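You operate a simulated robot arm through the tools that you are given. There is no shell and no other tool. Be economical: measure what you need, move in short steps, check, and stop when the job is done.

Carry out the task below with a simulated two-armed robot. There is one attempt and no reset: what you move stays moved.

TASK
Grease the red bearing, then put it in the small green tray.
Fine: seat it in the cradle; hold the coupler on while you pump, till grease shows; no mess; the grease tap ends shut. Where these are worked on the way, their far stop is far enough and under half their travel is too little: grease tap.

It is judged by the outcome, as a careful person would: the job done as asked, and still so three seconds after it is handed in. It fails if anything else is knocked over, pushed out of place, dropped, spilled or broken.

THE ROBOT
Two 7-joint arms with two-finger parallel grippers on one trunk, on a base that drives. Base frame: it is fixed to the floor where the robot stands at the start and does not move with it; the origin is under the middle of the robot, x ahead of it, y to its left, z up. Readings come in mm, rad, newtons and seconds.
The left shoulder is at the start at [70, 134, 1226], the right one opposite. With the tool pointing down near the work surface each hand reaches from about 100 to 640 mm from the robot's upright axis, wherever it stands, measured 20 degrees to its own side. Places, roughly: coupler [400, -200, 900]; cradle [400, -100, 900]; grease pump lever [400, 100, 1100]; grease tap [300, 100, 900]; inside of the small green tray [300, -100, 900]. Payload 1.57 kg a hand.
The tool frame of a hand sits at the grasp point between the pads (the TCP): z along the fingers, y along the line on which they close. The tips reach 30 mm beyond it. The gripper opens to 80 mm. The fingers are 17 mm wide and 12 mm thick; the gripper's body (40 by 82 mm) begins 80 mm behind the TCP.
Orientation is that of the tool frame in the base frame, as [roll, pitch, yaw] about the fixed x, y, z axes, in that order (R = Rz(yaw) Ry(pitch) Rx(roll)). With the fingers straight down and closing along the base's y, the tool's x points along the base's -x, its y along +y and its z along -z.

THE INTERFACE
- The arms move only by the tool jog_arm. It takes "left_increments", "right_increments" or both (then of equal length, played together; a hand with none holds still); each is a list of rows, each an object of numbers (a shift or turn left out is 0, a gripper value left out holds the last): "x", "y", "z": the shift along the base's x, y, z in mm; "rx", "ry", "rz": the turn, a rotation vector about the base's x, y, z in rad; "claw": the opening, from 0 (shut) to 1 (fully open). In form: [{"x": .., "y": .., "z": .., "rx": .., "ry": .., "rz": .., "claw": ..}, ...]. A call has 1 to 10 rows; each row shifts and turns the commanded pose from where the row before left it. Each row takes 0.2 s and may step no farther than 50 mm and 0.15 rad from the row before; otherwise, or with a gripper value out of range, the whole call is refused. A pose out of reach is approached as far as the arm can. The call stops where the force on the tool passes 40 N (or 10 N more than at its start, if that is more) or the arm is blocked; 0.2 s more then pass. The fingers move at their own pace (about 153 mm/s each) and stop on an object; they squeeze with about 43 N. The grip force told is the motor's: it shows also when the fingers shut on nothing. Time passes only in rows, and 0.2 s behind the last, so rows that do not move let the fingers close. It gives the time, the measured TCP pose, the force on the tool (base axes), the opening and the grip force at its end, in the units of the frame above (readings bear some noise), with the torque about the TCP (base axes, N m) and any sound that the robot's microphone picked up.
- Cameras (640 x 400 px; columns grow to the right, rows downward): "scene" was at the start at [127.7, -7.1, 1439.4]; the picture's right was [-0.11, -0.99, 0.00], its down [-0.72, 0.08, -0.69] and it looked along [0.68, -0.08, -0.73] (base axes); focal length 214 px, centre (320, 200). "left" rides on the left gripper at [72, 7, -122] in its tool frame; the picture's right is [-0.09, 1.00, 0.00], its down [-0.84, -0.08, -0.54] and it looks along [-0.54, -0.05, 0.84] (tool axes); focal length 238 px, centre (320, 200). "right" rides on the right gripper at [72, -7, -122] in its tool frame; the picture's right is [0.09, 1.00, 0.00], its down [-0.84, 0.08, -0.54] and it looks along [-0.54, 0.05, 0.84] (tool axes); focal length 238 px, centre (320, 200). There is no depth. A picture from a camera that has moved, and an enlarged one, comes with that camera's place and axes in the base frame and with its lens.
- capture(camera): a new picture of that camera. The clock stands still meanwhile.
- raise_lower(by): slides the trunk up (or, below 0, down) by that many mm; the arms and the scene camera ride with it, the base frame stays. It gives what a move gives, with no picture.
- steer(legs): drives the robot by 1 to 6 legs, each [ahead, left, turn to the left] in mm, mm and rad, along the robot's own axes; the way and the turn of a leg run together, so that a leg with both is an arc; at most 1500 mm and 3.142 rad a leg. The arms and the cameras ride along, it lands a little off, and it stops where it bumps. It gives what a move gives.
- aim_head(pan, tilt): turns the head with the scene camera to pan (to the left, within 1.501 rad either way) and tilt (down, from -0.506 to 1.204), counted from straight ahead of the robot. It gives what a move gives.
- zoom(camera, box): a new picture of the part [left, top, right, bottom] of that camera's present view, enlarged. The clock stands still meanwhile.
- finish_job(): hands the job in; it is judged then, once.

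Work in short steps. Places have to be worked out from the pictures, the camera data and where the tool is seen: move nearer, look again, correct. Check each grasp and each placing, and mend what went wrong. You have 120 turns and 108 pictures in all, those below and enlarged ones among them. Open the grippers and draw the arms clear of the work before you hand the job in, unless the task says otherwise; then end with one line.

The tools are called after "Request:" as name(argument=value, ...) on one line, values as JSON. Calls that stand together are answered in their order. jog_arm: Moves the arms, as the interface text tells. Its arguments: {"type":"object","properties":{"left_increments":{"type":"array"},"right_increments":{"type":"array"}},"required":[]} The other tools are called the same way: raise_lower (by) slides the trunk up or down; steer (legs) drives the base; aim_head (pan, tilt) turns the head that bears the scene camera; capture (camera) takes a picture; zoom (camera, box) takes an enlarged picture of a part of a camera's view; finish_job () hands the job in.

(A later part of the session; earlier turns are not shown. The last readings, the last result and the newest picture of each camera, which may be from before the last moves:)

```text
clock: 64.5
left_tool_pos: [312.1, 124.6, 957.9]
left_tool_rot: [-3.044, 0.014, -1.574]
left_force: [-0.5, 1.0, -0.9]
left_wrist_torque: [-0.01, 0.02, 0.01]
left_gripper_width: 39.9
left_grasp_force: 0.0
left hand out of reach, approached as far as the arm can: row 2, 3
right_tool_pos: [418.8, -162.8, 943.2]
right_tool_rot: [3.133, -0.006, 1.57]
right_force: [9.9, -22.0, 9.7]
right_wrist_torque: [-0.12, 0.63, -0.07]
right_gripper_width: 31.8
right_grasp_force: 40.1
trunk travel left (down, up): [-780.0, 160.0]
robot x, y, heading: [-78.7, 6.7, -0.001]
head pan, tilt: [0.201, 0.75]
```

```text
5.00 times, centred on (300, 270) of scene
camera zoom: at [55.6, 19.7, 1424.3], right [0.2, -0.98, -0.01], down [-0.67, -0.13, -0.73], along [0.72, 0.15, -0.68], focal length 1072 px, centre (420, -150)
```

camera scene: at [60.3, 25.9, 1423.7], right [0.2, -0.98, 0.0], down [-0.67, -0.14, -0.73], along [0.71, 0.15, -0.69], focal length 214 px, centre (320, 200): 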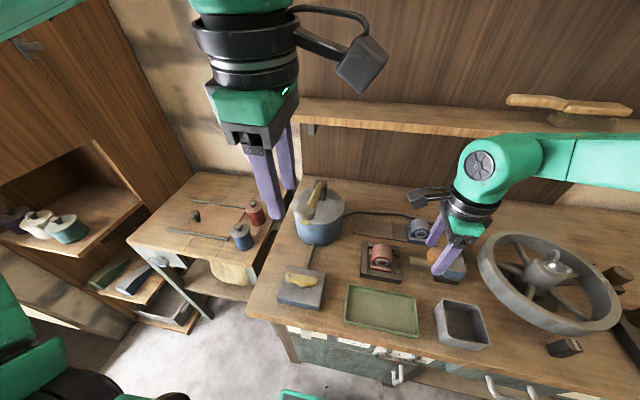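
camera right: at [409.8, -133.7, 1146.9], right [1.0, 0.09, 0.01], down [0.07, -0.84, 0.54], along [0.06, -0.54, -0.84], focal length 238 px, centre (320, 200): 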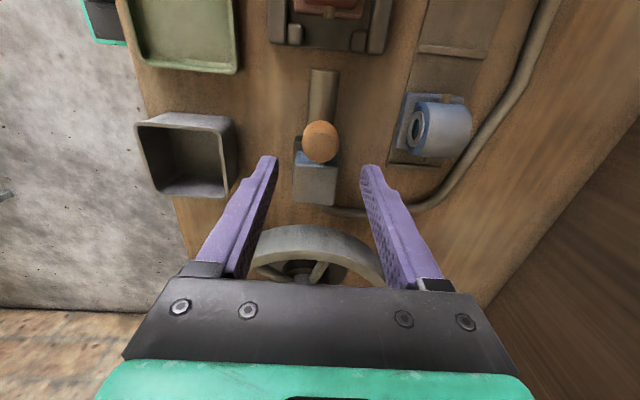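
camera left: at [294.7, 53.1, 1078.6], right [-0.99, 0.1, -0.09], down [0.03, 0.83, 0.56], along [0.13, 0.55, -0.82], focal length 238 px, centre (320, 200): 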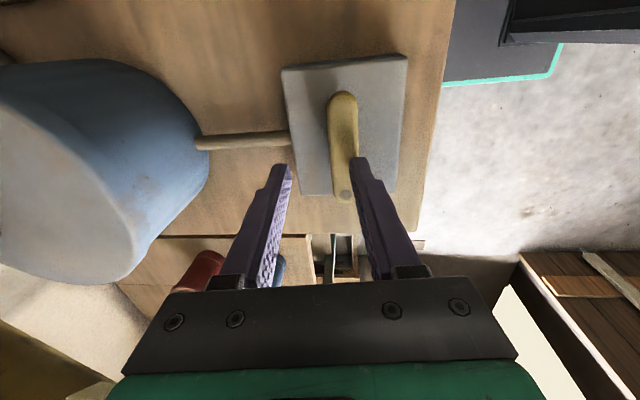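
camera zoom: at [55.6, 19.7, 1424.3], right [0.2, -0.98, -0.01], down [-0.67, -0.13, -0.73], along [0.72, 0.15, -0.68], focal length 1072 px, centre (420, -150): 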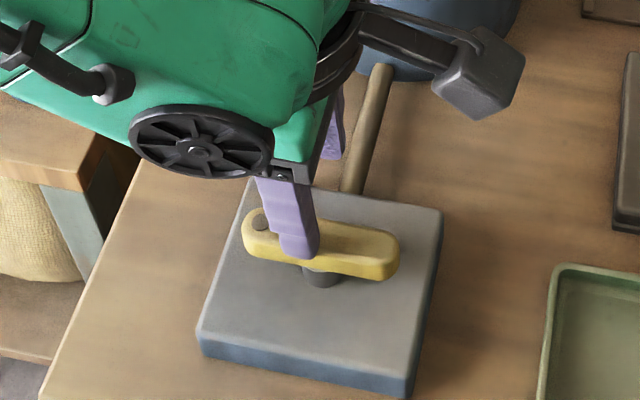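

The lean costs reach again. I'll remove it and bring x back to about 301.

Request:
jog_arm(left_increments=[{"x": -4, "ry": 0.05}, {"x": -4, "ry": 0.045}, {"x": -3}, {"z": -4}, {}])

```text
clock: 65.7
left_tool_pos: [301.4, 127.9, 954.0]
left_tool_rot: [-3.136, 0.016, -1.574]
left_force: [0.9, 0.0, 0.2]
left_wrist_torque: [-0.02, 0.01, 0.0]
left_gripper_width: 40.0
left_grasp_force: 0.1
right_tool_pos: [418.6, -163.5, 943.5]
right_tool_rot: [3.132, -0.008, 1.571]
right_force: [8.1, -22.4, 8.4]
right_wrist_torque: [-0.06, 0.53, 0.0]
right_gripper_width: 31.9
right_grasp_force: 39.9
trunk travel left (down, up): [-780.0, 160.0]
robot x, y, heading: [-75.6, 9.1, 0.0]
head pan, tilt: [0.201, 0.75]
```

Reachable now. I'll check the view, then go down.

Request:
jog_arm(left_increments=[{"y": -4, "z": -8}, {"z": -8}, {}])

Request:
capture(camera="left")

Request:
zoom(camera="scene", box=[260, 230, 340, 300])

```text
clock: 66.5
left_tool_pos: [302.5, 123.0, 937.6]
left_tool_rot: [-3.137, 0.015, -1.572]
left_force: [0.3, -0.5, -0.2]
left_wrist_torque: [-0.01, 0.01, -0.04]
left_gripper_width: 40.1
left_grasp_force: 0.0
right_tool_pos: [418.1, -164.4, 943.1]
right_tool_rot: [3.132, -0.008, 1.574]
right_force: [9.7, -21.8, 6.6]
right_wrist_torque: [-0.02, 0.56, -0.01]
right_gripper_width: 31.8
right_grasp_force: 40.3
trunk travel left (down, up): [-780.0, 160.0]
robot x, y, heading: [-74.9, 6.5, -0.002]
head pan, tilt: [0.201, 0.75]
```

```text
40 pictures are left
camera left: at [295.3, 50.9, 1059.7], right [-1.0, 0.09, 0.0], down [0.07, 0.83, 0.55], along [0.06, 0.55, -0.83], focal length 238 px, centre (320, 200)
```

left: 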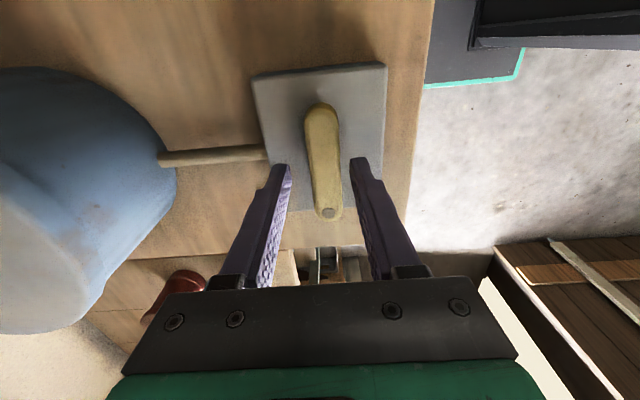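

```text
5.71 times, centred on (300, 265) of scene
camera zoom: at [55.8, 19.6, 1424.3], right [0.2, -0.98, -0.01], down [-0.67, -0.13, -0.73], along [0.72, 0.15, -0.68], focal length 1226 px, centre (434, -171)
```

zoom: 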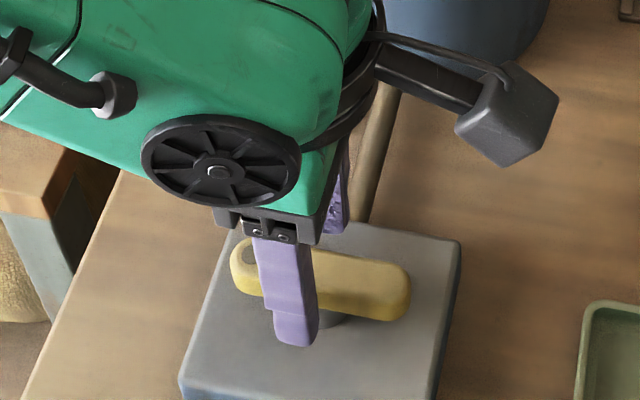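

Request:
jog_arm(left_increments=[{"y": -3, "z": -7}, {"z": -6}, {}, {"claw": 0.35}, {"claw": 0.25}, {"claw": 0.2}])

Request:
capture(camera="left")

```text
clock: 67.9
left_tool_pos: [300.0, 120.5, 925.1]
left_tool_rot: [-3.138, 0.015, -1.572]
left_force: [-11.6, -1.3, 1.3]
left_wrist_torque: [-0.11, 0.33, 0.01]
left_gripper_width: 25.7
left_grasp_force: 5.4
right_tool_pos: [418.6, -164.5, 943.4]
right_tool_rot: [3.13, -0.008, 1.572]
right_force: [15.7, -19.2, -0.5]
right_wrist_torque: [0.1, 0.45, -0.1]
right_gripper_width: 31.8
right_grasp_force: 40.6
trunk travel left (down, up): [-780.0, 160.0]
robot x, y, heading: [-77.7, 7.2, 0.007]
head pan, tilt: [0.201, 0.75]
```

```text
38 pictures are left
camera left: at [293.9, 48.0, 1046.7], right [-1.0, 0.09, 0.0], down [0.08, 0.83, 0.55], along [0.05, 0.55, -0.83], focal length 238 px, centre (320, 200)
```

left: 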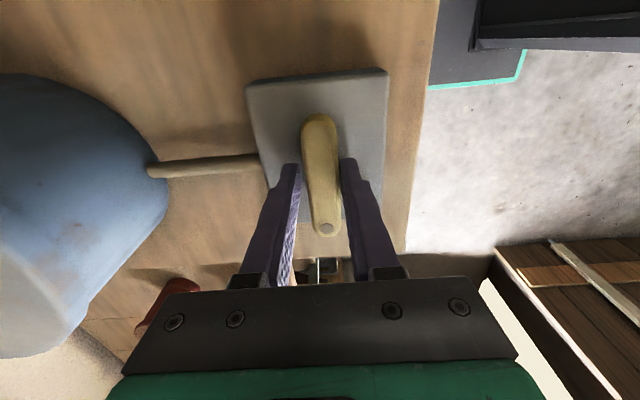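

Request:
jog_arm(left_increments=[{"claw": 0.2}, {"claw": 0.1}, {"claw": 0.1}])

```text
clock: 68.7
left_tool_pos: [300.3, 121.1, 925.7]
left_tool_rot: [-3.138, 0.016, -1.573]
left_force: [-19.7, -1.6, 1.0]
left_wrist_torque: [0.12, 0.63, 0.0]
left_gripper_width: 25.6
left_grasp_force: 10.4
right_tool_pos: [419.3, -162.8, 942.4]
right_tool_rot: [3.131, -0.008, 1.572]
right_force: [18.3, -16.4, -6.5]
right_wrist_torque: [0.3, 0.53, -0.06]
right_gripper_width: 31.8
right_grasp_force: 40.4
trunk travel left (down, up): [-780.0, 160.0]
robot x, y, heading: [-76.7, 8.6, 0.005]
head pan, tilt: [0.201, 0.75]
```

Only the robot-side finger presses; I'll shift -x a few mm to centre the grip.

Request:
jog_arm(left_increments=[{"x": -2}, {"x": -2}, {}])

```text
clock: 69.5
left_tool_pos: [298.9, 121.7, 926.2]
left_tool_rot: [-3.134, 0.014, -1.573]
left_force: [-6.3, -0.3, -8.3]
left_wrist_torque: [0.21, 0.43, 0.0]
left_gripper_width: 21.5
left_grasp_force: 34.6
right_tool_pos: [417.4, -163.9, 943.2]
right_tool_rot: [3.135, -0.008, 1.57]
right_force: [9.5, -18.8, 2.1]
right_wrist_torque: [0.52, 0.38, 0.03]
right_gripper_width: 31.9
right_grasp_force: 41.0
trunk travel left (down, up): [-780.0, 160.0]
robot x, y, heading: [-72.2, 4.8, -0.002]
head pan, tilt: [0.201, 0.75]
```

Both fingers now grip. I'll try turning the tap cw a little, topping up the coupler push.

Request:
jog_arm(left_increments=[{"x": -1, "rz": -0.08}, {"rz": -0.1}, {"rz": -0.1}, {}], right_increments=[{"y": 1}, {}, {}, {}])

Request:
capture(camera="left")

```text
clock: 70.5
left_tool_pos: [298.0, 120.8, 925.4]
left_tool_rot: [-3.135, 0.014, -1.853]
left_force: [10.5, -0.5, -16.0]
left_wrist_torque: [0.64, -0.24, 0.0]
left_gripper_width: 22.0
left_grasp_force: 34.7
right_tool_pos: [419.3, -161.2, 941.2]
right_tool_rot: [3.136, -0.009, 1.571]
right_force: [0.2, -21.7, 13.7]
right_wrist_torque: [-0.04, 0.51, 0.0]
right_gripper_width: 31.7
right_grasp_force: 40.5
trunk travel left (down, up): [-780.0, 160.0]
robot x, y, heading: [-77.9, 11.0, 0.002]
head pan, tilt: [0.201, 0.75]
```

```text
37 pictures are left
camera left: at [271.7, 53.4, 1047.1], right [-0.93, 0.37, 0.0], down [0.3, 0.78, 0.55], along [0.21, 0.51, -0.83], focal length 238 px, centre (320, 200)
```

left: 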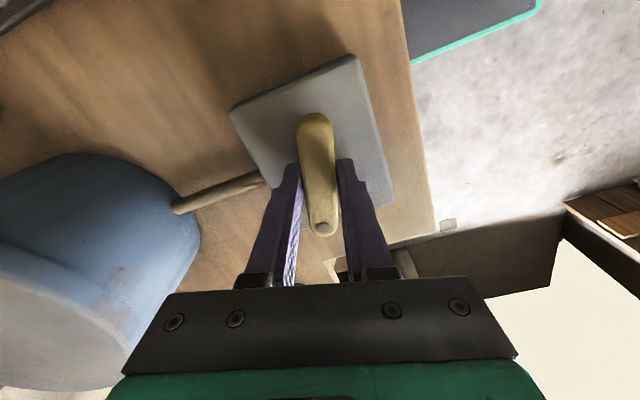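

The tap turns freely cw. I'll continue to the stop.

Request:
jog_arm(left_increments=[{"x": 1, "z": -1, "rz": -0.12}, {"rz": -0.12}, {"rz": -0.12}, {"rz": -0.12}, {"rz": -0.12}, {}])

Request:
jog_arm(left_increments=[{"rz": -0.12}, {"rz": -0.12}, {"rz": -0.12}, {"rz": -0.12}, {}])

Request:
capture(camera="left")

```text
clock: 71.9
left_tool_pos: [299.7, 121.6, 925.2]
left_tool_rot: [-3.137, 0.012, -2.455]
left_force: [7.6, 0.3, 23.3]
left_wrist_torque: [0.27, -0.13, 0.0]
left_gripper_width: 21.6
left_grasp_force: 35.5
right_tool_pos: [418.7, -161.5, 941.9]
right_tool_rot: [3.132, -0.007, 1.574]
right_force: [8.9, -15.2, -3.7]
right_wrist_torque: [-0.47, 0.38, -0.07]
right_gripper_width: 31.9
right_grasp_force: 40.3
trunk travel left (down, up): [-780.0, 160.0]
robot x, y, heading: [-74.5, 6.6, -0.006]
head pan, tilt: [0.201, 0.75]
```

```text
clock: 73.1
left_tool_pos: [298.8, 120.1, 923.6]
left_tool_rot: [-3.139, 0.01, -2.934]
left_force: [16.0, -6.8, 8.1]
left_wrist_torque: [-0.05, -0.33, 0.0]
left_gripper_width: 21.4
left_grasp_force: 34.8
right_tool_pos: [418.4, -160.2, 941.4]
right_tool_rot: [3.136, -0.008, 1.571]
right_force: [0.5, -12.3, 3.6]
right_wrist_torque: [-0.72, 0.41, 0.1]
right_gripper_width: 31.8
right_grasp_force: 40.6
trunk travel left (down, up): [-780.0, 160.0]
robot x, y, heading: [-76.8, 3.8, -0.001]
head pan, tilt: [0.201, 0.75]
```

```text
36 pictures are left
camera left: at [227.1, 113.1, 1046.0], right [-0.11, 0.99, 0.0], down [0.83, 0.1, 0.55], along [0.55, 0.06, -0.83], focal length 238 px, centre (320, 200)
```

left: 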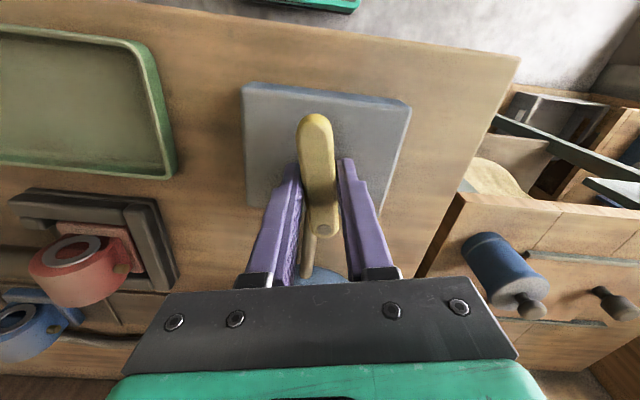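

Request:
jog_arm(left_increments=[{"x": -1, "rz": -0.1}, {"rz": -0.1}, {"rz": -0.08}, {}], right_increments=[{"y": 2}, {"y": 2}, {}, {}])

Request:
zoom(camera="left", box=[220, 70, 430, 290])

```text
clock: 74.1
left_tool_pos: [298.8, 119.8, 924.8]
left_tool_rot: [3.141, 0.005, 3.069]
left_force: [11.1, 3.0, 12.6]
left_wrist_torque: [0.36, -0.51, -0.01]
left_gripper_width: 21.6
left_grasp_force: 34.5
right_tool_pos: [418.0, -161.2, 941.9]
right_tool_rot: [3.133, -0.005, 1.57]
right_force: [11.0, -26.0, 2.7]
right_wrist_torque: [0.15, 0.58, -0.03]
right_gripper_width: 32.0
right_grasp_force: 40.4
trunk travel left (down, up): [-780.0, 160.0]
robot x, y, heading: [-72.9, 7.5, 0.002]
head pan, tilt: [0.201, 0.75]
```

```text
1.82 times, centred on (325, 180) of left
camera zoom: at [227.4, 132.7, 1046.0], right [0.16, 0.99, 0.0], down [0.83, -0.14, 0.55], along [0.54, -0.09, -0.84], focal length 433 px, centre (311, 236)
```

zoom: 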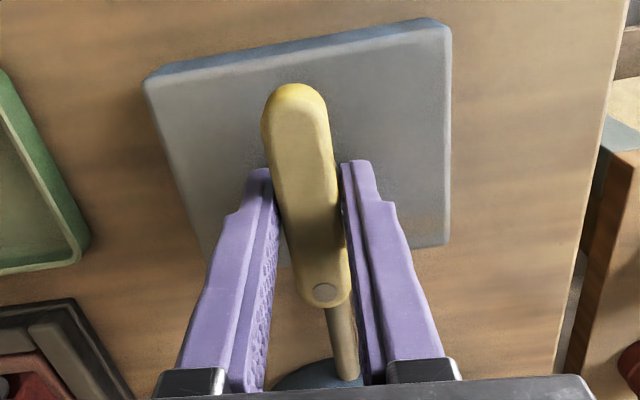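

The bar has reached its stop in line with the pipe: tap open. I'll release it and raise the left hand above the pump lever.

Request:
jog_arm(left_increments=[{"rz": 0.06, "claw": 0.5}, {"claw": 0.55}, {"z": 30}, {"z": 45}, {"z": 45}, {"z": 45}, {"z": 45}, {"z": 45}, {"z": 20}, {}])

Request:
capture(camera="left")

Request:
capture(camera="scene")

```text
clock: 76.3
left_tool_pos: [298.8, 118.7, 1199.6]
left_tool_rot: [-3.139, 0.005, 3.131]
left_force: [-0.1, -0.2, 0.5]
left_wrist_torque: [-0.01, -0.04, 0.05]
left_gripper_width: 44.1
left_grasp_force: 0.0
right_tool_pos: [417.9, -160.5, 941.8]
right_tool_rot: [3.134, -0.005, 1.575]
right_force: [15.9, -23.6, 1.0]
right_wrist_torque: [0.13, 0.51, -0.03]
right_gripper_width: 31.8
right_grasp_force: 40.5
trunk travel left (down, up): [-780.0, 160.0]
robot x, y, heading: [-80.9, 10.6, -0.001]
head pan, tilt: [0.201, 0.75]
```

```text
34 pictures are left
camera left: at [227.1, 128.5, 1322.4], right [0.1, 0.99, 0.0], down [0.83, -0.09, 0.55], along [0.54, -0.06, -0.84], focal length 238 px, centre (320, 200)
```

left: 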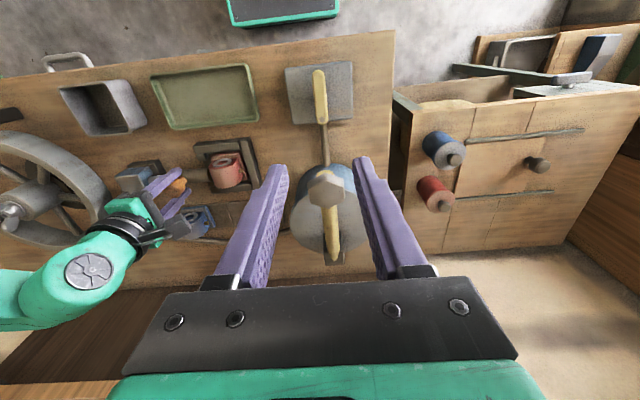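

```text
33 pictures are left
camera scene: at [58.9, 18.5, 1424.0], right [0.2, -0.98, -0.01], down [-0.67, -0.13, -0.73], along [0.71, 0.15, -0.68], focal length 214 px, centre (320, 200)
```

scene: 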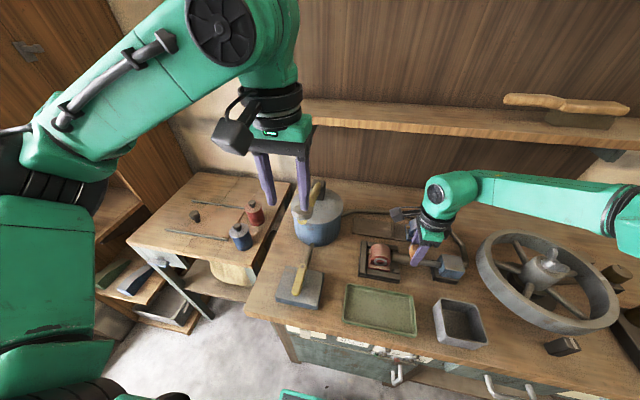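

The tap bar is in line with the pipe. I'll bring the left hand over the lever.

Request:
jog_arm(left_increments=[{"x": 30}, {"x": 30}, {"x": 28, "z": -10}, {"z": -10}, {}])

Request:
capture(camera="left")

Request:
zoom(camera="scene", box=[240, 130, 370, 250])

```text
clock: 77.5
left_tool_pos: [387.8, 118.3, 1179.4]
left_tool_rot: [-3.14, 0.004, 3.131]
left_force: [-0.1, -0.9, 0.0]
left_wrist_torque: [0.02, 0.01, 0.0]
left_gripper_width: 43.9
left_grasp_force: 0.1
right_tool_pos: [418.6, -160.6, 941.3]
right_tool_rot: [3.133, -0.005, 1.572]
right_force: [15.8, -23.1, 1.8]
right_wrist_torque: [0.07, 0.55, -0.06]
right_gripper_width: 31.9
right_grasp_force: 40.1
trunk travel left (down, up): [-780.0, 160.0]
robot x, y, heading: [-72.4, 4.8, 0.003]
head pan, tilt: [0.201, 0.75]
```

```text
32 pictures are left
camera left: at [315.8, 127.3, 1301.2], right [0.1, 0.99, 0.0], down [0.83, -0.09, 0.55], along [0.54, -0.06, -0.84], focal length 238 px, centre (320, 200)
```

left: 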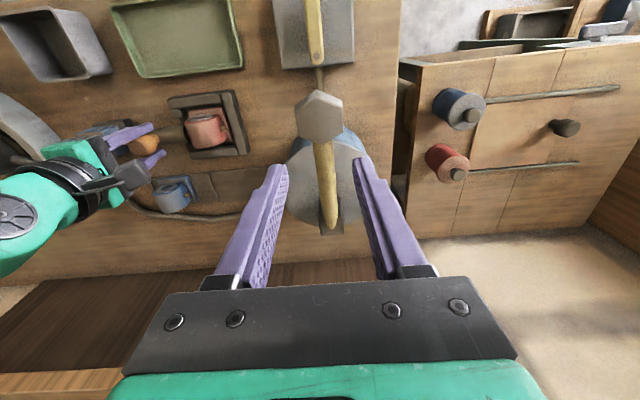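

```text
3.33 times, centred on (305, 190) of scene
camera zoom: at [59.0, 18.8, 1424.0], right [0.2, -0.98, -0.01], down [-0.67, -0.13, -0.73], along [0.71, 0.15, -0.68], focal length 715 px, centre (370, 233)
```

zoom: 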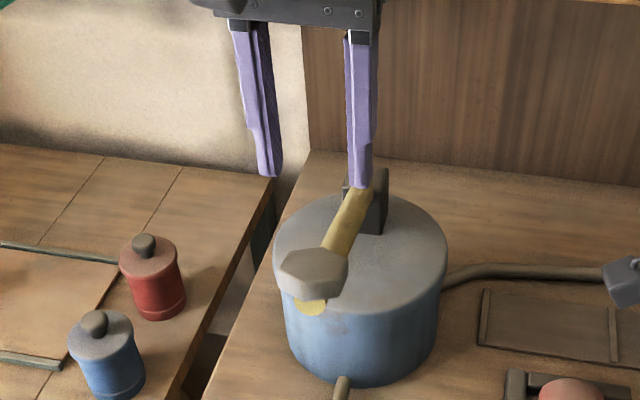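

The bar lies along x at y≈122, sloping down from about (382,·,1105) to a pivot near (505,·,1058). I'll grip it just behind the knob.

Request:
jog_arm(left_increments=[{"x": 7, "y": 4, "z": -20}, {"x": 7, "z": -30}, {"z": -25}, {"z": -10}, {}])

Request:
capture(camera="left")

Request:
zoom(camera="scene", box=[260, 150, 360, 240])

```text
clock: 78.7
left_tool_pos: [399.9, 122.7, 1093.4]
left_tool_rot: [-3.139, 0.005, 3.131]
left_force: [-0.1, 0.0, -0.1]
left_wrist_torque: [-0.03, 0.03, -0.01]
left_gripper_width: 44.2
left_grasp_force: 0.0
right_tool_pos: [418.8, -159.7, 943.2]
right_tool_rot: [3.133, -0.006, 1.573]
right_force: [15.6, -23.7, 0.5]
right_wrist_torque: [0.11, 0.64, -0.04]
right_gripper_width: 31.6
right_grasp_force: 40.1
trunk travel left (down, up): [-780.0, 160.0]
robot x, y, heading: [-76.2, 8.0, 0.0]
head pan, tilt: [0.201, 0.75]
```

```text
30 pictures are left
camera left: at [328.3, 131.5, 1215.3], right [0.1, 0.99, 0.0], down [0.83, -0.09, 0.55], along [0.54, -0.06, -0.84], focal length 238 px, centre (320, 200)
```

left: 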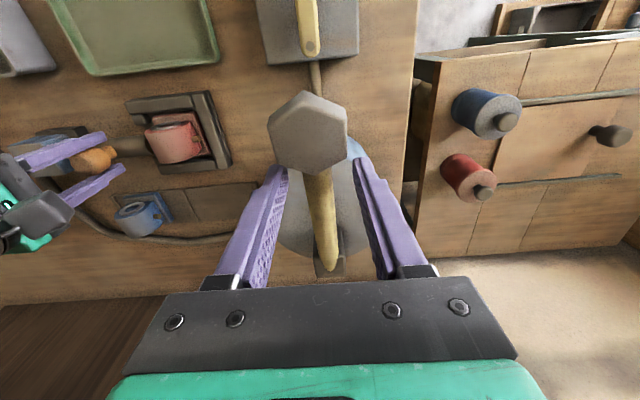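

```text
4.44 times, centred on (310, 195) of scene
camera zoom: at [59.1, 18.8, 1424.0], right [0.2, -0.98, -0.01], down [-0.67, -0.13, -0.73], along [0.71, 0.15, -0.68], focal length 953 px, centre (364, 222)
```

zoom: 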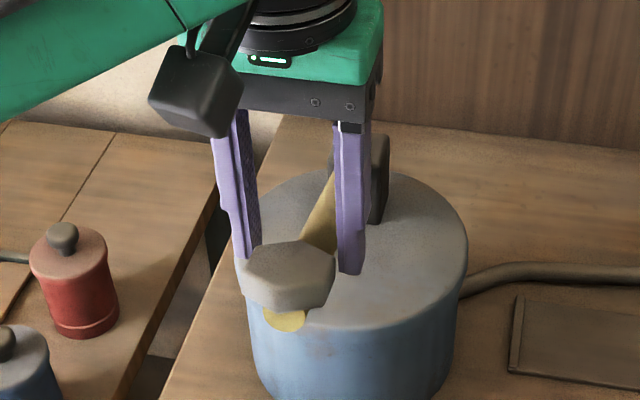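

The bar is between the fingers. Closing.

Request:
jog_arm(left_increments=[{"claw": 0.3}, {"claw": 0.15}, {"claw": 0.1}, {}])

```text
clock: 79.7
left_tool_pos: [402.4, 120.0, 1094.1]
left_tool_rot: [-3.139, 0.006, 3.129]
left_force: [13.2, -16.9, -3.3]
left_wrist_torque: [-0.22, -0.17, 0.3]
left_gripper_width: 22.7
left_grasp_force: 8.4
right_tool_pos: [418.3, -159.0, 943.1]
right_tool_rot: [3.136, -0.011, 1.573]
right_force: [6.9, -11.5, 10.4]
right_wrist_torque: [-0.56, 0.42, 0.17]
right_gripper_width: 31.5
right_grasp_force: 40.1
trunk travel left (down, up): [-780.0, 160.0]
robot x, y, heading: [-72.7, 6.2, 0.003]
head pan, tilt: [0.201, 0.75]
```

The grip is off-centre; I'll shift the left hand -y to centre it and top up the coupler push.

Request:
jog_arm(left_increments=[{"y": -2}, {"y": -2}, {}], right_increments=[{"y": 1}, {"y": 1}, {}])

```text
clock: 80.5
left_tool_pos: [400.3, 120.5, 1094.2]
left_tool_rot: [3.14, 0.003, 3.132]
left_force: [-0.5, 0.0, -0.6]
left_wrist_torque: [0.03, -0.01, 0.03]
left_gripper_width: 3.0
left_grasp_force: 0.0
right_tool_pos: [418.3, -160.7, 940.7]
right_tool_rot: [3.135, -0.006, 1.57]
right_force: [16.4, -21.4, -0.1]
right_wrist_torque: [0.76, 0.65, -0.02]
right_gripper_width: 32.0
right_grasp_force: 40.2
right hand out of reach, approached as far as the arm can: row 1
trunk travel left (down, up): [-780.0, 160.0]
robot x, y, heading: [-76.6, 7.2, -0.0]
head pan, tilt: [0.201, 0.75]
```

The fingers closed on nothing; I'll look.

Request:
capture(camera="left")

Request:
zoom(camera="scene", box=[260, 150, 360, 240])

```text
28 pictures are left
camera left: at [329.0, 128.5, 1215.5], right [0.1, 0.99, 0.0], down [0.83, -0.09, 0.54], along [0.54, -0.05, -0.84], focal length 238 px, centre (320, 200)
```

left: 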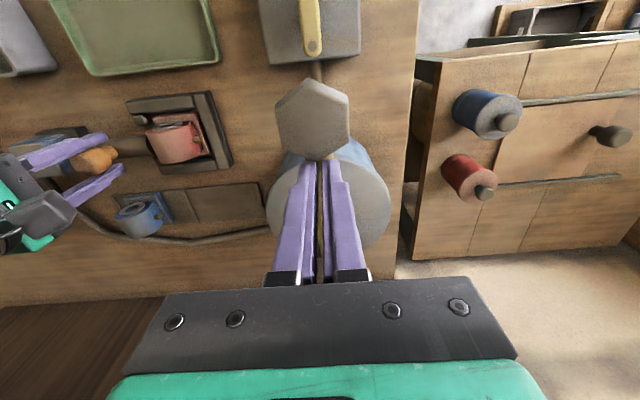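

```text
4.44 times, centred on (310, 195) of scene
camera zoom: at [59.4, 19.0, 1423.9], right [0.2, -0.98, -0.01], down [-0.67, -0.13, -0.73], along [0.71, 0.15, -0.68], focal length 953 px, centre (364, 222)
```

zoom: 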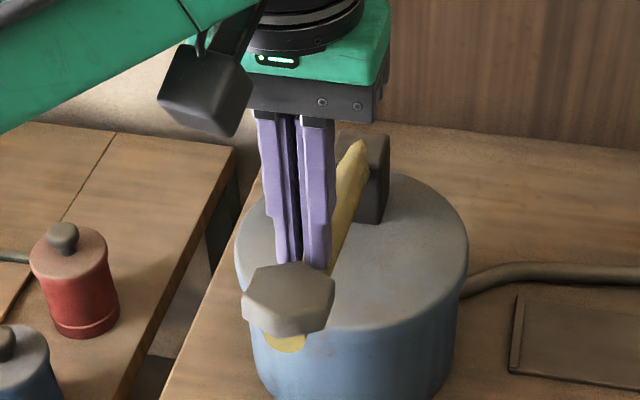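

The fingers were only on the top of the round bar, which lies lower than I judged. I'll open, go 22 mm deeper and close again.

Request:
jog_arm(left_increments=[{"z": 15}, {"claw": 0.55}, {"claw": 0.55}, {"z": -20}, {"z": -17}, {}])

Request:
jog_arm(left_increments=[{"claw": 0.35}, {"claw": 0.25}, {"claw": 0.15}, {}])

Request:
capture(camera="left")

```text
clock: 81.9
left_tool_pos: [396.3, 124.2, 1072.1]
left_tool_rot: [-3.134, 0.01, 3.131]
left_force: [2.0, -0.8, 0.3]
left_wrist_torque: [0.02, 0.01, 0.11]
left_gripper_width: 44.8
left_grasp_force: 0.6
right_tool_pos: [415.1, -155.1, 945.8]
right_tool_rot: [3.132, -0.004, 1.573]
right_force: [0.2, 0.0, 0.1]
right_wrist_torque: [-0.03, -0.01, 0.0]
right_gripper_width: 23.9
right_grasp_force: 0.1
trunk travel left (down, up): [-780.0, 160.0]
robot x, y, heading: [-74.9, 7.8, 0.002]
head pan, tilt: [0.201, 0.75]
```

```text
clock: 82.9
left_tool_pos: [399.0, 121.1, 1072.3]
left_tool_rot: [-3.137, 0.005, 3.132]
left_force: [11.2, -13.7, -3.0]
left_wrist_torque: [-0.12, 0.08, 0.22]
left_gripper_width: 24.1
left_grasp_force: 6.8
right_tool_pos: [417.8, -157.7, 943.9]
right_tool_rot: [3.133, -0.006, 1.572]
right_force: [0.2, -0.6, -0.5]
right_wrist_torque: [-0.02, 0.01, 0.02]
right_gripper_width: 24.1
right_grasp_force: 0.1
trunk travel left (down, up): [-780.0, 160.0]
robot x, y, heading: [-74.5, 10.1, 0.001]
head pan, tilt: [0.201, 0.75]
```

```text
26 pictures are left
camera left: at [327.7, 130.0, 1193.6], right [0.1, 0.99, 0.0], down [0.83, -0.08, 0.55], along [0.54, -0.06, -0.84], focal length 238 px, centre (320, 200)
```

left: 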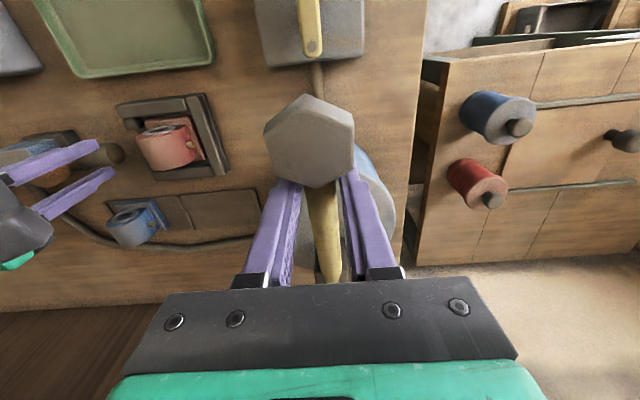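

The right hand lost the knob during that, and the coupler is back home (nothing pumped yet). First I'll settle the left grip by shifting -y.

Request:
jog_arm(left_increments=[{"y": -2, "x": -1}, {"y": -2}, {"claw": 0.1}, {}], right_increments=[{"z": 25, "claw": 0.7}, {"z": 30}, {"z": 10}, {}])

Request:
capture(camera="scene")

```text
clock: 83.9
left_tool_pos: [400.8, 119.5, 1071.3]
left_tool_rot: [-3.136, 0.007, 3.133]
left_force: [13.4, -6.0, 0.4]
left_wrist_torque: [0.66, -0.46, 0.63]
left_gripper_width: 21.6
left_grasp_force: 35.2
right_tool_pos: [417.9, -156.3, 1008.4]
right_tool_rot: [3.136, -0.005, 1.573]
right_force: [0.0, 0.4, -0.4]
right_wrist_torque: [0.02, -0.03, -0.01]
right_gripper_width: 56.0
right_grasp_force: 0.0
trunk travel left (down, up): [-780.0, 160.0]
robot x, y, heading: [-78.1, 8.6, -0.002]
head pan, tilt: [0.201, 0.75]
```

```text
25 pictures are left
camera scene: at [58.6, 23.7, 1424.0], right [0.2, -0.98, 0.0], down [-0.67, -0.13, -0.73], along [0.71, 0.15, -0.68], focal length 214 px, centre (320, 200)
```

scene: 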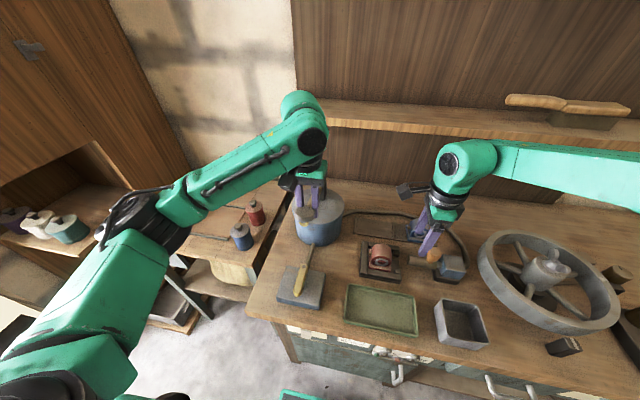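

The left hand now holds the lever. For the coupler I'll push from behind the knob with closed fingers, which can't slip off.

Request:
jog_arm(right_increments=[{"y": -25, "claw": 0}, {"y": -25}, {"y": -28}, {}, {"z": -25}, {"z": -15}, {}], left_increments=[{"x": -1}, {}, {}, {}, {}, {}, {}])

Request:
capture(camera="right")

Request:
zoom(camera="scene", box=[340, 215, 490, 305])

```text
clock: 85.5
left_tool_pos: [399.3, 120.0, 1070.0]
left_tool_rot: [-3.135, 0.006, 3.129]
left_force: [18.0, -3.6, 1.8]
left_wrist_torque: [0.51, -0.88, 0.48]
left_gripper_width: 21.7
left_grasp_force: 34.9
right_tool_pos: [419.8, -233.1, 967.5]
right_tool_rot: [3.139, -0.005, 1.574]
right_force: [0.6, 0.6, 0.7]
right_wrist_torque: [0.04, 0.0, -0.02]
right_gripper_width: 0.3
right_grasp_force: 21.8
trunk travel left (down, up): [-780.0, 160.0]
robot x, y, heading: [-76.3, 7.6, -0.001]
head pan, tilt: [0.201, 0.75]
```

```text
24 pictures are left
camera right: at [412.5, -161.9, 1090.8], right [1.0, 0.09, 0.0], down [0.08, -0.84, 0.54], along [0.05, -0.54, -0.84], focal length 238 px, centre (320, 200)
```

right: 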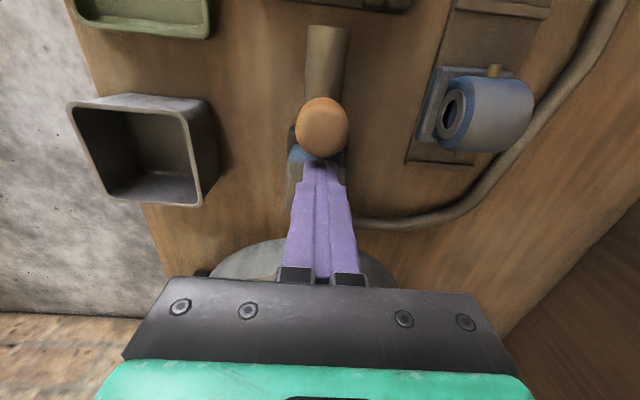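

```text
4.27 times, centred on (415, 260) of scene
camera zoom: at [59.8, 24.5, 1423.9], right [0.2, -0.98, 0.0], down [-0.67, -0.13, -0.73], along [0.71, 0.15, -0.69], focal length 915 px, centre (-85, -56)
```

zoom: 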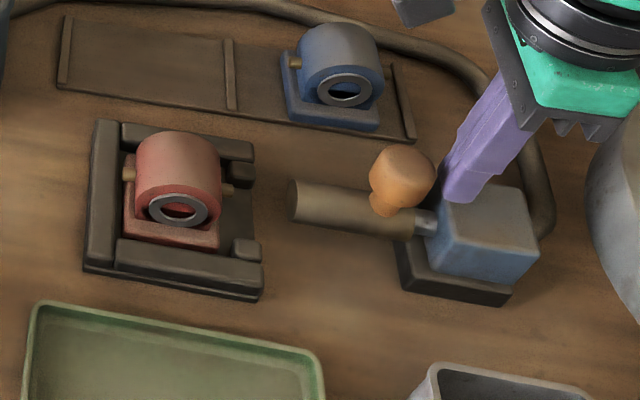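

The fingers are right behind the knob. I'll lower a bit and push.

Request:
jog_arm(right_increments=[{"z": -7, "y": 2}, {"z": -5, "y": 2}, {"y": 10}, {"y": 10}, {"y": 10}, {}], left_increments=[{"x": -2}, {}, {}, {}, {}, {}])

Request:
zoom(camera="scene", box=[340, 215, 490, 305])

```text
clock: 86.9
left_tool_pos: [398.1, 119.8, 1071.1]
left_tool_rot: [-3.137, 0.004, 3.133]
left_force: [20.5, 0.8, 1.0]
left_wrist_torque: [0.39, -0.78, 0.42]
left_gripper_width: 21.6
left_grasp_force: 34.5
right_tool_pos: [419.7, -199.8, 955.0]
right_tool_rot: [3.14, -0.004, 1.574]
right_force: [-0.1, -5.7, -2.5]
right_wrist_torque: [-0.14, 0.0, -0.01]
right_gripper_width: 0.1
right_grasp_force: 21.5
trunk travel left (down, up): [-780.0, 160.0]
robot x, y, heading: [-74.8, 10.5, -0.002]
head pan, tilt: [0.201, 0.75]
```

```text
4.27 times, centred on (415, 260) of scene
camera zoom: at [61.7, 24.1, 1423.6], right [0.2, -0.98, 0.0], down [-0.67, -0.13, -0.73], along [0.71, 0.15, -0.69], focal length 915 px, centre (-85, -56)
```

zoom: 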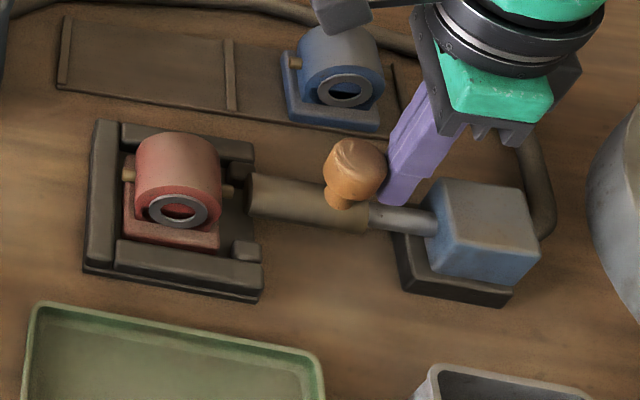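

Pushing well. I'll go to full engagement and relieve the left hand's x force by shifting +x.

Request:
jog_arm(right_increments=[{"y": 6}, {"y": 5}, {"y": 4}, {"y": 2}, {}], left_increments=[{"x": 2}, {"x": 2}, {}, {}, {}])

Request:
zoom(camera="scene", box=[355, 225, 435, 290])

```text
clock: 88.3
left_tool_pos: [398.6, 119.3, 1071.1]
left_tool_rot: [3.14, 0.007, 3.134]
left_force: [3.3, -0.4, -1.5]
left_wrist_torque: [0.26, 0.27, 0.37]
left_gripper_width: 21.4
left_grasp_force: 34.8
right_tool_pos: [417.4, -187.7, 956.3]
right_tool_rot: [3.135, 0.005, 1.568]
right_force: [1.7, -7.0, 0.1]
right_wrist_torque: [0.0, 0.02, -0.01]
right_gripper_width: 0.2
right_grasp_force: 21.0
trunk travel left (down, up): [-780.0, 160.0]
robot x, y, heading: [-76.7, 8.8, -0.0]
head pan, tilt: [0.201, 0.75]
stopped in row 5 (right hand): the force on the tool passed its limit (the readings are from after the stop); the commanded pose is now the measured one
```

```text
6.15 times, centred on (395, 258) of scene
camera zoom: at [56.3, 22.9, 1424.2], right [0.2, -0.98, 0.0], down [-0.67, -0.13, -0.73], along [0.72, 0.15, -0.68], focal length 1320 px, centre (-142, -154)
```

zoom: 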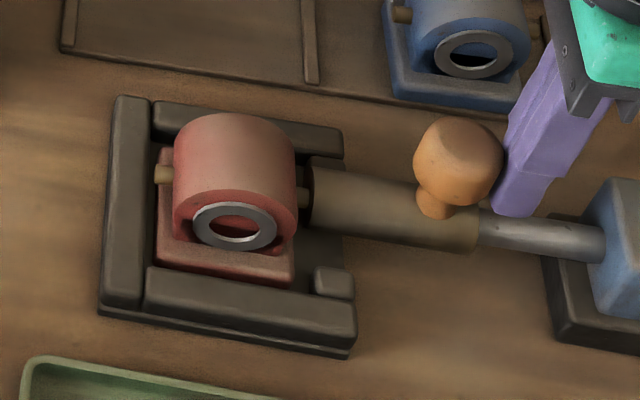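

Request:
jog_arm(right_increments=[{"y": 2}, {"y": 2}, {}, {}])

Request:
zoom(camera="scene", box=[355, 225, 435, 290])

```text
clock: 89.3
left_tool_pos: [399.3, 119.2, 1071.9]
left_tool_rot: [3.139, 0.005, 3.136]
left_force: [8.7, 16.5, -5.6]
left_wrist_torque: [0.3, 0.56, 0.03]
left_gripper_width: 21.5
left_grasp_force: 34.6
right_tool_pos: [417.5, -185.7, 955.6]
right_tool_rot: [3.133, 0.007, 1.569]
right_force: [-0.8, -36.9, 11.7]
right_wrist_torque: [0.13, 0.01, -0.03]
right_gripper_width: 0.1
right_grasp_force: 21.8
trunk travel left (down, up): [-780.0, 160.0]
robot x, y, heading: [-74.1, 8.2, 0.0]
head pan, tilt: [0.201, 0.75]
```

```text
6.15 times, centred on (395, 258) of scene
camera zoom: at [56.1, 20.9, 1424.3], right [0.2, -0.98, 0.0], down [-0.67, -0.13, -0.73], along [0.72, 0.15, -0.68], focal length 1320 px, centre (-142, -154)
```

zoom: 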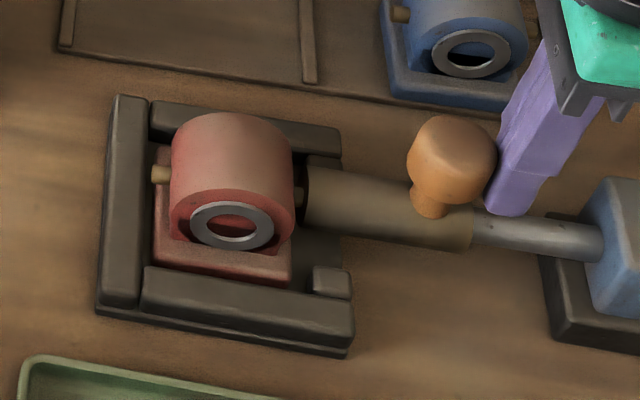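

The coupler is firmly on, with 37 N; I'll ease 1 mm. Now the first pump stroke down, slowly.

Request:
jog_arm(left_increments=[{"z": -8, "ry": -0.06}, {"z": -8, "ry": -0.06}, {"z": -8, "ry": -0.06}, {}], right_increments=[{"y": -1}, {}, {}, {}])

```text
clock: 90.3
left_tool_pos: [394.5, 120.1, 1047.5]
left_tool_rot: [3.135, 0.189, 3.13]
left_force: [-18.9, 15.3, -1.8]
left_wrist_torque: [0.27, 1.0, 0.32]
left_gripper_width: 21.6
left_grasp_force: 34.4
right_tool_pos: [412.2, -184.9, 956.1]
right_tool_rot: [3.133, 0.008, 1.571]
right_force: [1.5, -26.4, -10.4]
right_wrist_torque: [-0.17, 0.07, -0.09]
right_gripper_width: 0.0
right_grasp_force: 21.1
trunk travel left (down, up): [-780.0, 160.0]
robot x, y, heading: [-78.4, 7.3, -0.005]
head pan, tilt: [0.201, 0.75]
```

Request:
jog_arm(left_increments=[{"x": -4}, {"x": -2, "z": -8, "ry": -0.06}, {"x": -1, "z": -8, "ry": -0.06}, {"z": -8, "ry": -0.06}, {}])

Request:
capture(camera="scene")

```text
clock: 91.5
left_tool_pos: [392.1, 120.6, 1025.3]
left_tool_rot: [3.139, 0.372, 3.134]
left_force: [18.8, 17.3, 1.5]
left_wrist_torque: [0.49, 0.16, 0.46]
left_gripper_width: 21.7
left_grasp_force: 34.2
right_tool_pos: [413.7, -186.2, 956.4]
right_tool_rot: [3.138, 0.009, 1.567]
right_force: [-18.8, -29.9, 2.8]
right_wrist_torque: [0.05, -0.04, 0.11]
right_gripper_width: 0.0
right_grasp_force: 20.9
trunk travel left (down, up): [-780.0, 160.0]
robot x, y, heading: [-77.3, 9.2, -0.002]
head pan, tilt: [0.201, 0.75]
```

```text
19 pictures are left
camera scene: at [54.1, 22.0, 1424.6], right [0.2, -0.98, 0.0], down [-0.67, -0.13, -0.73], along [0.72, 0.15, -0.68], focal length 214 px, centre (320, 200)
```

scene: 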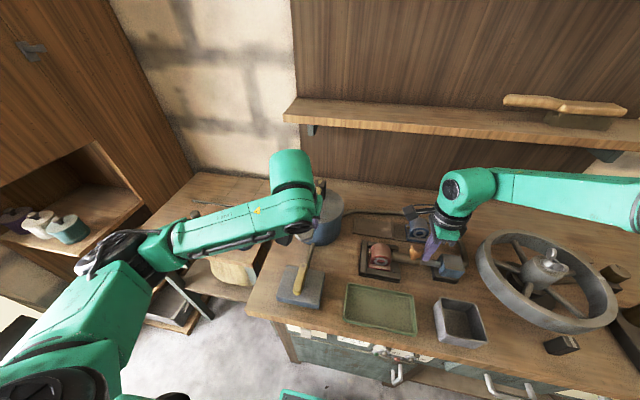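

Lever comes down freely. I'll continue to its lower stop, with a small +x correction.

Request:
jog_arm(left_increments=[{"x": 3}, {"x": 1, "z": -8, "ry": -0.06}, {"x": 2, "z": -8, "ry": -0.06}, {"x": 2, "z": -8, "ry": -0.06}, {}])

```text
clock: 92.7
left_tool_pos: [397.3, 120.1, 1006.4]
left_tool_rot: [3.138, 0.565, 3.133]
left_force: [-8.8, -0.7, 12.4]
left_wrist_torque: [-0.01, 1.02, 0.5]
left_gripper_width: 22.1
left_grasp_force: 35.3
right_tool_pos: [411.6, -187.7, 958.8]
right_tool_rot: [3.131, 0.011, 1.566]
right_force: [-0.5, -6.9, 1.2]
right_wrist_torque: [0.05, 0.03, -0.01]
right_gripper_width: 0.2
right_grasp_force: 21.2
trunk travel left (down, up): [-780.0, 160.0]
robot x, y, heading: [-75.9, 8.3, -0.004]
head pan, tilt: [0.201, 0.75]
stopped in row 5 (left hand): the force on the tool passed its limit (the readings are from after the stop); the commanded pose is now the measured one
```

The lever reached its lower stop. I'll re-press the coupler and look for grease.

Request:
jog_arm(right_increments=[{"y": 2, "x": 2}, {"y": 1.5, "x": 2}, {}], left_increments=[{"z": 2, "x": -1}, {}, {}])

Request:
zoom(camera="scene", box=[350, 225, 430, 290])

```text
clock: 93.5
left_tool_pos: [397.6, 120.9, 1007.3]
left_tool_rot: [3.129, 0.562, 3.135]
left_force: [9.4, 15.6, 0.1]
left_wrist_torque: [0.12, 0.84, 0.03]
left_gripper_width: 21.5
left_grasp_force: 34.5
right_tool_pos: [415.2, -185.7, 954.8]
right_tool_rot: [3.138, 0.014, 1.566]
right_force: [-19.7, -34.4, 3.6]
right_wrist_torque: [0.05, -0.24, 0.08]
right_gripper_width: 0.0
right_grasp_force: 20.9
trunk travel left (down, up): [-780.0, 160.0]
robot x, y, heading: [-75.6, 8.7, -0.001]
head pan, tilt: [0.201, 0.75]
```

```text
6.15 times, centred on (390, 258) of scene
camera zoom: at [50.1, 19.8, 1424.8], right [0.2, -0.98, 0.0], down [-0.67, -0.13, -0.73], along [0.72, 0.15, -0.68], focal length 1320 px, centre (-111, -154)
```

zoom: 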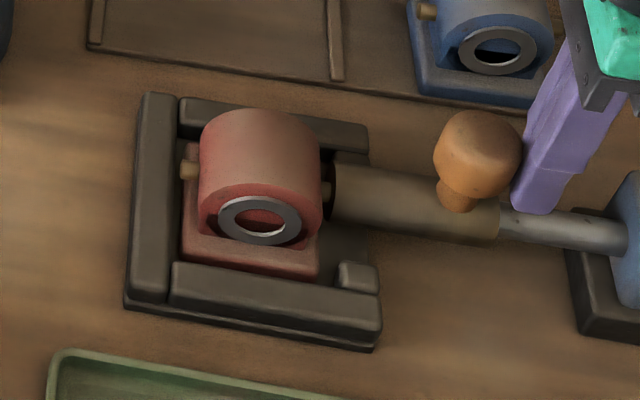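

No grease yet. Now the up stroke along the same arc.

Request:
jog_arm(left_increments=[{"x": -2, "z": 8, "ry": 0.07}, {"x": -1.5, "z": 8, "ry": 0.07}, {"x": -1, "z": 8, "ry": 0.07}, {"z": 8, "ry": 0.07}, {"x": 0.5, "z": 8, "ry": 0.07}, {"x": 1.5, "z": 8, "ry": 0.07}, {"x": 2, "z": 8, "ry": 0.07}, {"x": 2, "z": 7, "ry": 0.07}, {}])

```text
clock: 95.5
left_tool_pos: [401.4, 119.4, 1069.3]
left_tool_rot: [3.135, 0.002, 3.14]
left_force: [11.6, 26.8, -0.4]
left_wrist_torque: [0.33, -0.89, 0.03]
left_gripper_width: 21.7
left_grasp_force: 35.1
right_tool_pos: [419.3, -187.5, 953.5]
right_tool_rot: [3.137, 0.017, 1.57]
right_force: [-6.7, -49.3, 11.2]
right_wrist_torque: [0.28, -0.09, 0.02]
right_gripper_width: 0.0
right_grasp_force: 21.7
trunk travel left (down, up): [-780.0, 160.0]
robot x, y, heading: [-74.0, 7.8, -0.004]
head pan, tilt: [0.201, 0.75]
```

Up stroke done. I'll ease the coupler push slightly and make the second down stroke.

Request:
jog_arm(left_increments=[{"y": 1}, {"x": -2, "z": -8, "ry": -0.07}, {"x": -2, "z": -8, "ry": -0.07}, {"x": -1.5, "z": -8, "ry": -0.07}, {"x": -0.5, "z": -8, "ry": -0.07}, {"z": -8, "ry": -0.07}, {"x": 1, "z": -8, "ry": -0.07}, {"x": 1.5, "z": -8, "ry": -0.07}, {"x": 1.5, "z": -6, "ry": -0.05}, {}], right_increments=[{"y": -1.5}, {}, {}, {}, {}, {}, {}, {}, {}, {}])

Request:
zoom(camera="scene", box=[350, 225, 430, 290])

```text
clock: 97.7
left_tool_pos: [395.6, 119.6, 1006.3]
left_tool_rot: [3.132, 0.538, 3.132]
left_force: [-17.8, 14.8, -0.6]
left_wrist_torque: [0.11, 0.76, 0.29]
left_gripper_width: 21.9
left_grasp_force: 34.4
right_tool_pos: [418.5, -185.2, 957.3]
right_tool_rot: [3.131, 0.015, 1.571]
right_force: [6.9, -30.5, -7.0]
right_wrist_torque: [0.04, 0.03, -0.06]
right_gripper_width: 0.1
right_grasp_force: 21.8
trunk travel left (down, up): [-780.0, 160.0]
robot x, y, heading: [-73.0, 6.0, 0.001]
head pan, tilt: [0.201, 0.75]
```

```text
6.15 times, centred on (390, 258) of scene
camera zoom: at [51.9, 20.2, 1424.7], right [0.2, -0.98, 0.0], down [-0.67, -0.13, -0.73], along [0.72, 0.15, -0.68], focal length 1320 px, centre (-111, -154)
```

zoom: 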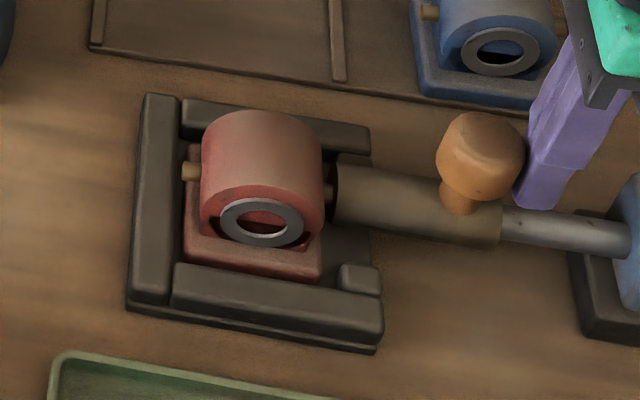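

No grease visible yet; another full cycle.

Request:
jog_arm(left_increments=[{"x": -2, "z": 8, "ry": 0.07}, {"x": -1.5, "z": 8, "ry": 0.07}, {"x": -1, "z": 8, "ry": 0.07}, {"z": 8, "ry": 0.07}, {"x": 0.5, "z": 8, "ry": 0.07}, {"x": 1.5, "z": 8, "ry": 0.07}, {"x": 2, "z": 8, "ry": 0.07}, {"x": 2, "z": 8, "ry": 0.05}, {}])

Request:
jog_arm(left_increments=[{"x": -2, "z": -8, "ry": -0.07}, {"x": -2, "z": -8, "ry": -0.07}, {"x": -1.5, "z": -8, "ry": -0.07}, {"x": -0.5, "z": -8, "ry": -0.07}, {"z": -8, "ry": -0.07}, {"x": 1, "z": -8, "ry": -0.07}, {"x": 1.5, "z": -8, "ry": -0.07}, {"x": 2, "z": -8, "ry": -0.05}, {}])

Request:
zoom(camera="scene", box=[350, 225, 430, 290])

```text
clock: 99.7
left_tool_pos: [401.4, 120.7, 1069.9]
left_tool_rot: [3.136, -0.007, 3.137]
left_force: [5.8, 12.0, -13.2]
left_wrist_torque: [0.2, -0.66, 0.12]
left_gripper_width: 22.0
left_grasp_force: 34.9
right_tool_pos: [419.4, -187.2, 954.4]
right_tool_rot: [3.134, 0.011, 1.571]
right_force: [-6.5, -33.6, 6.7]
right_wrist_torque: [0.21, -0.16, 0.09]
right_gripper_width: 0.0
right_grasp_force: 21.1
trunk travel left (down, up): [-780.0, 160.0]
robot x, y, heading: [-71.5, 7.3, 0.001]
head pan, tilt: [0.201, 0.75]
```

```text
clock: 101.7
left_tool_pos: [398.2, 119.5, 1006.0]
left_tool_rot: [3.131, 0.54, 3.131]
left_force: [-20.3, 11.3, -2.2]
left_wrist_torque: [0.04, 0.86, 0.29]
left_gripper_width: 21.8
left_grasp_force: 34.6
right_tool_pos: [419.0, -186.6, 957.5]
right_tool_rot: [3.133, 0.012, 1.571]
right_force: [8.5, -30.6, -4.0]
right_wrist_torque: [0.01, 0.06, -0.1]
right_gripper_width: 0.1
right_grasp_force: 21.9
trunk travel left (down, up): [-780.0, 160.0]
robot x, y, heading: [-75.6, 7.0, 0.0]
head pan, tilt: [0.201, 0.75]
```

```text
6.15 times, centred on (390, 258) of scene
camera zoom: at [51.5, 19.9, 1424.8], right [0.2, -0.98, 0.0], down [-0.67, -0.13, -0.73], along [0.72, 0.15, -0.68], focal length 1320 px, centre (-111, -154)
```

zoom: 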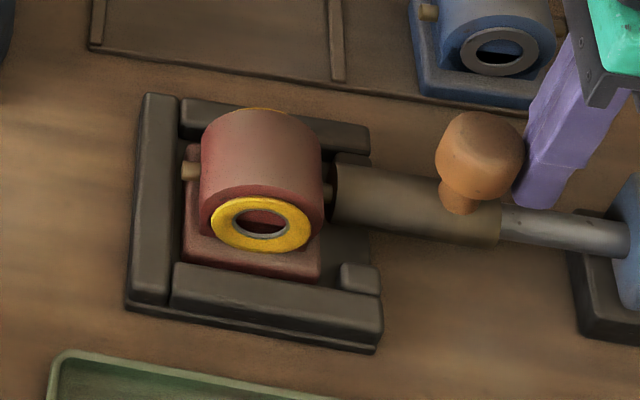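

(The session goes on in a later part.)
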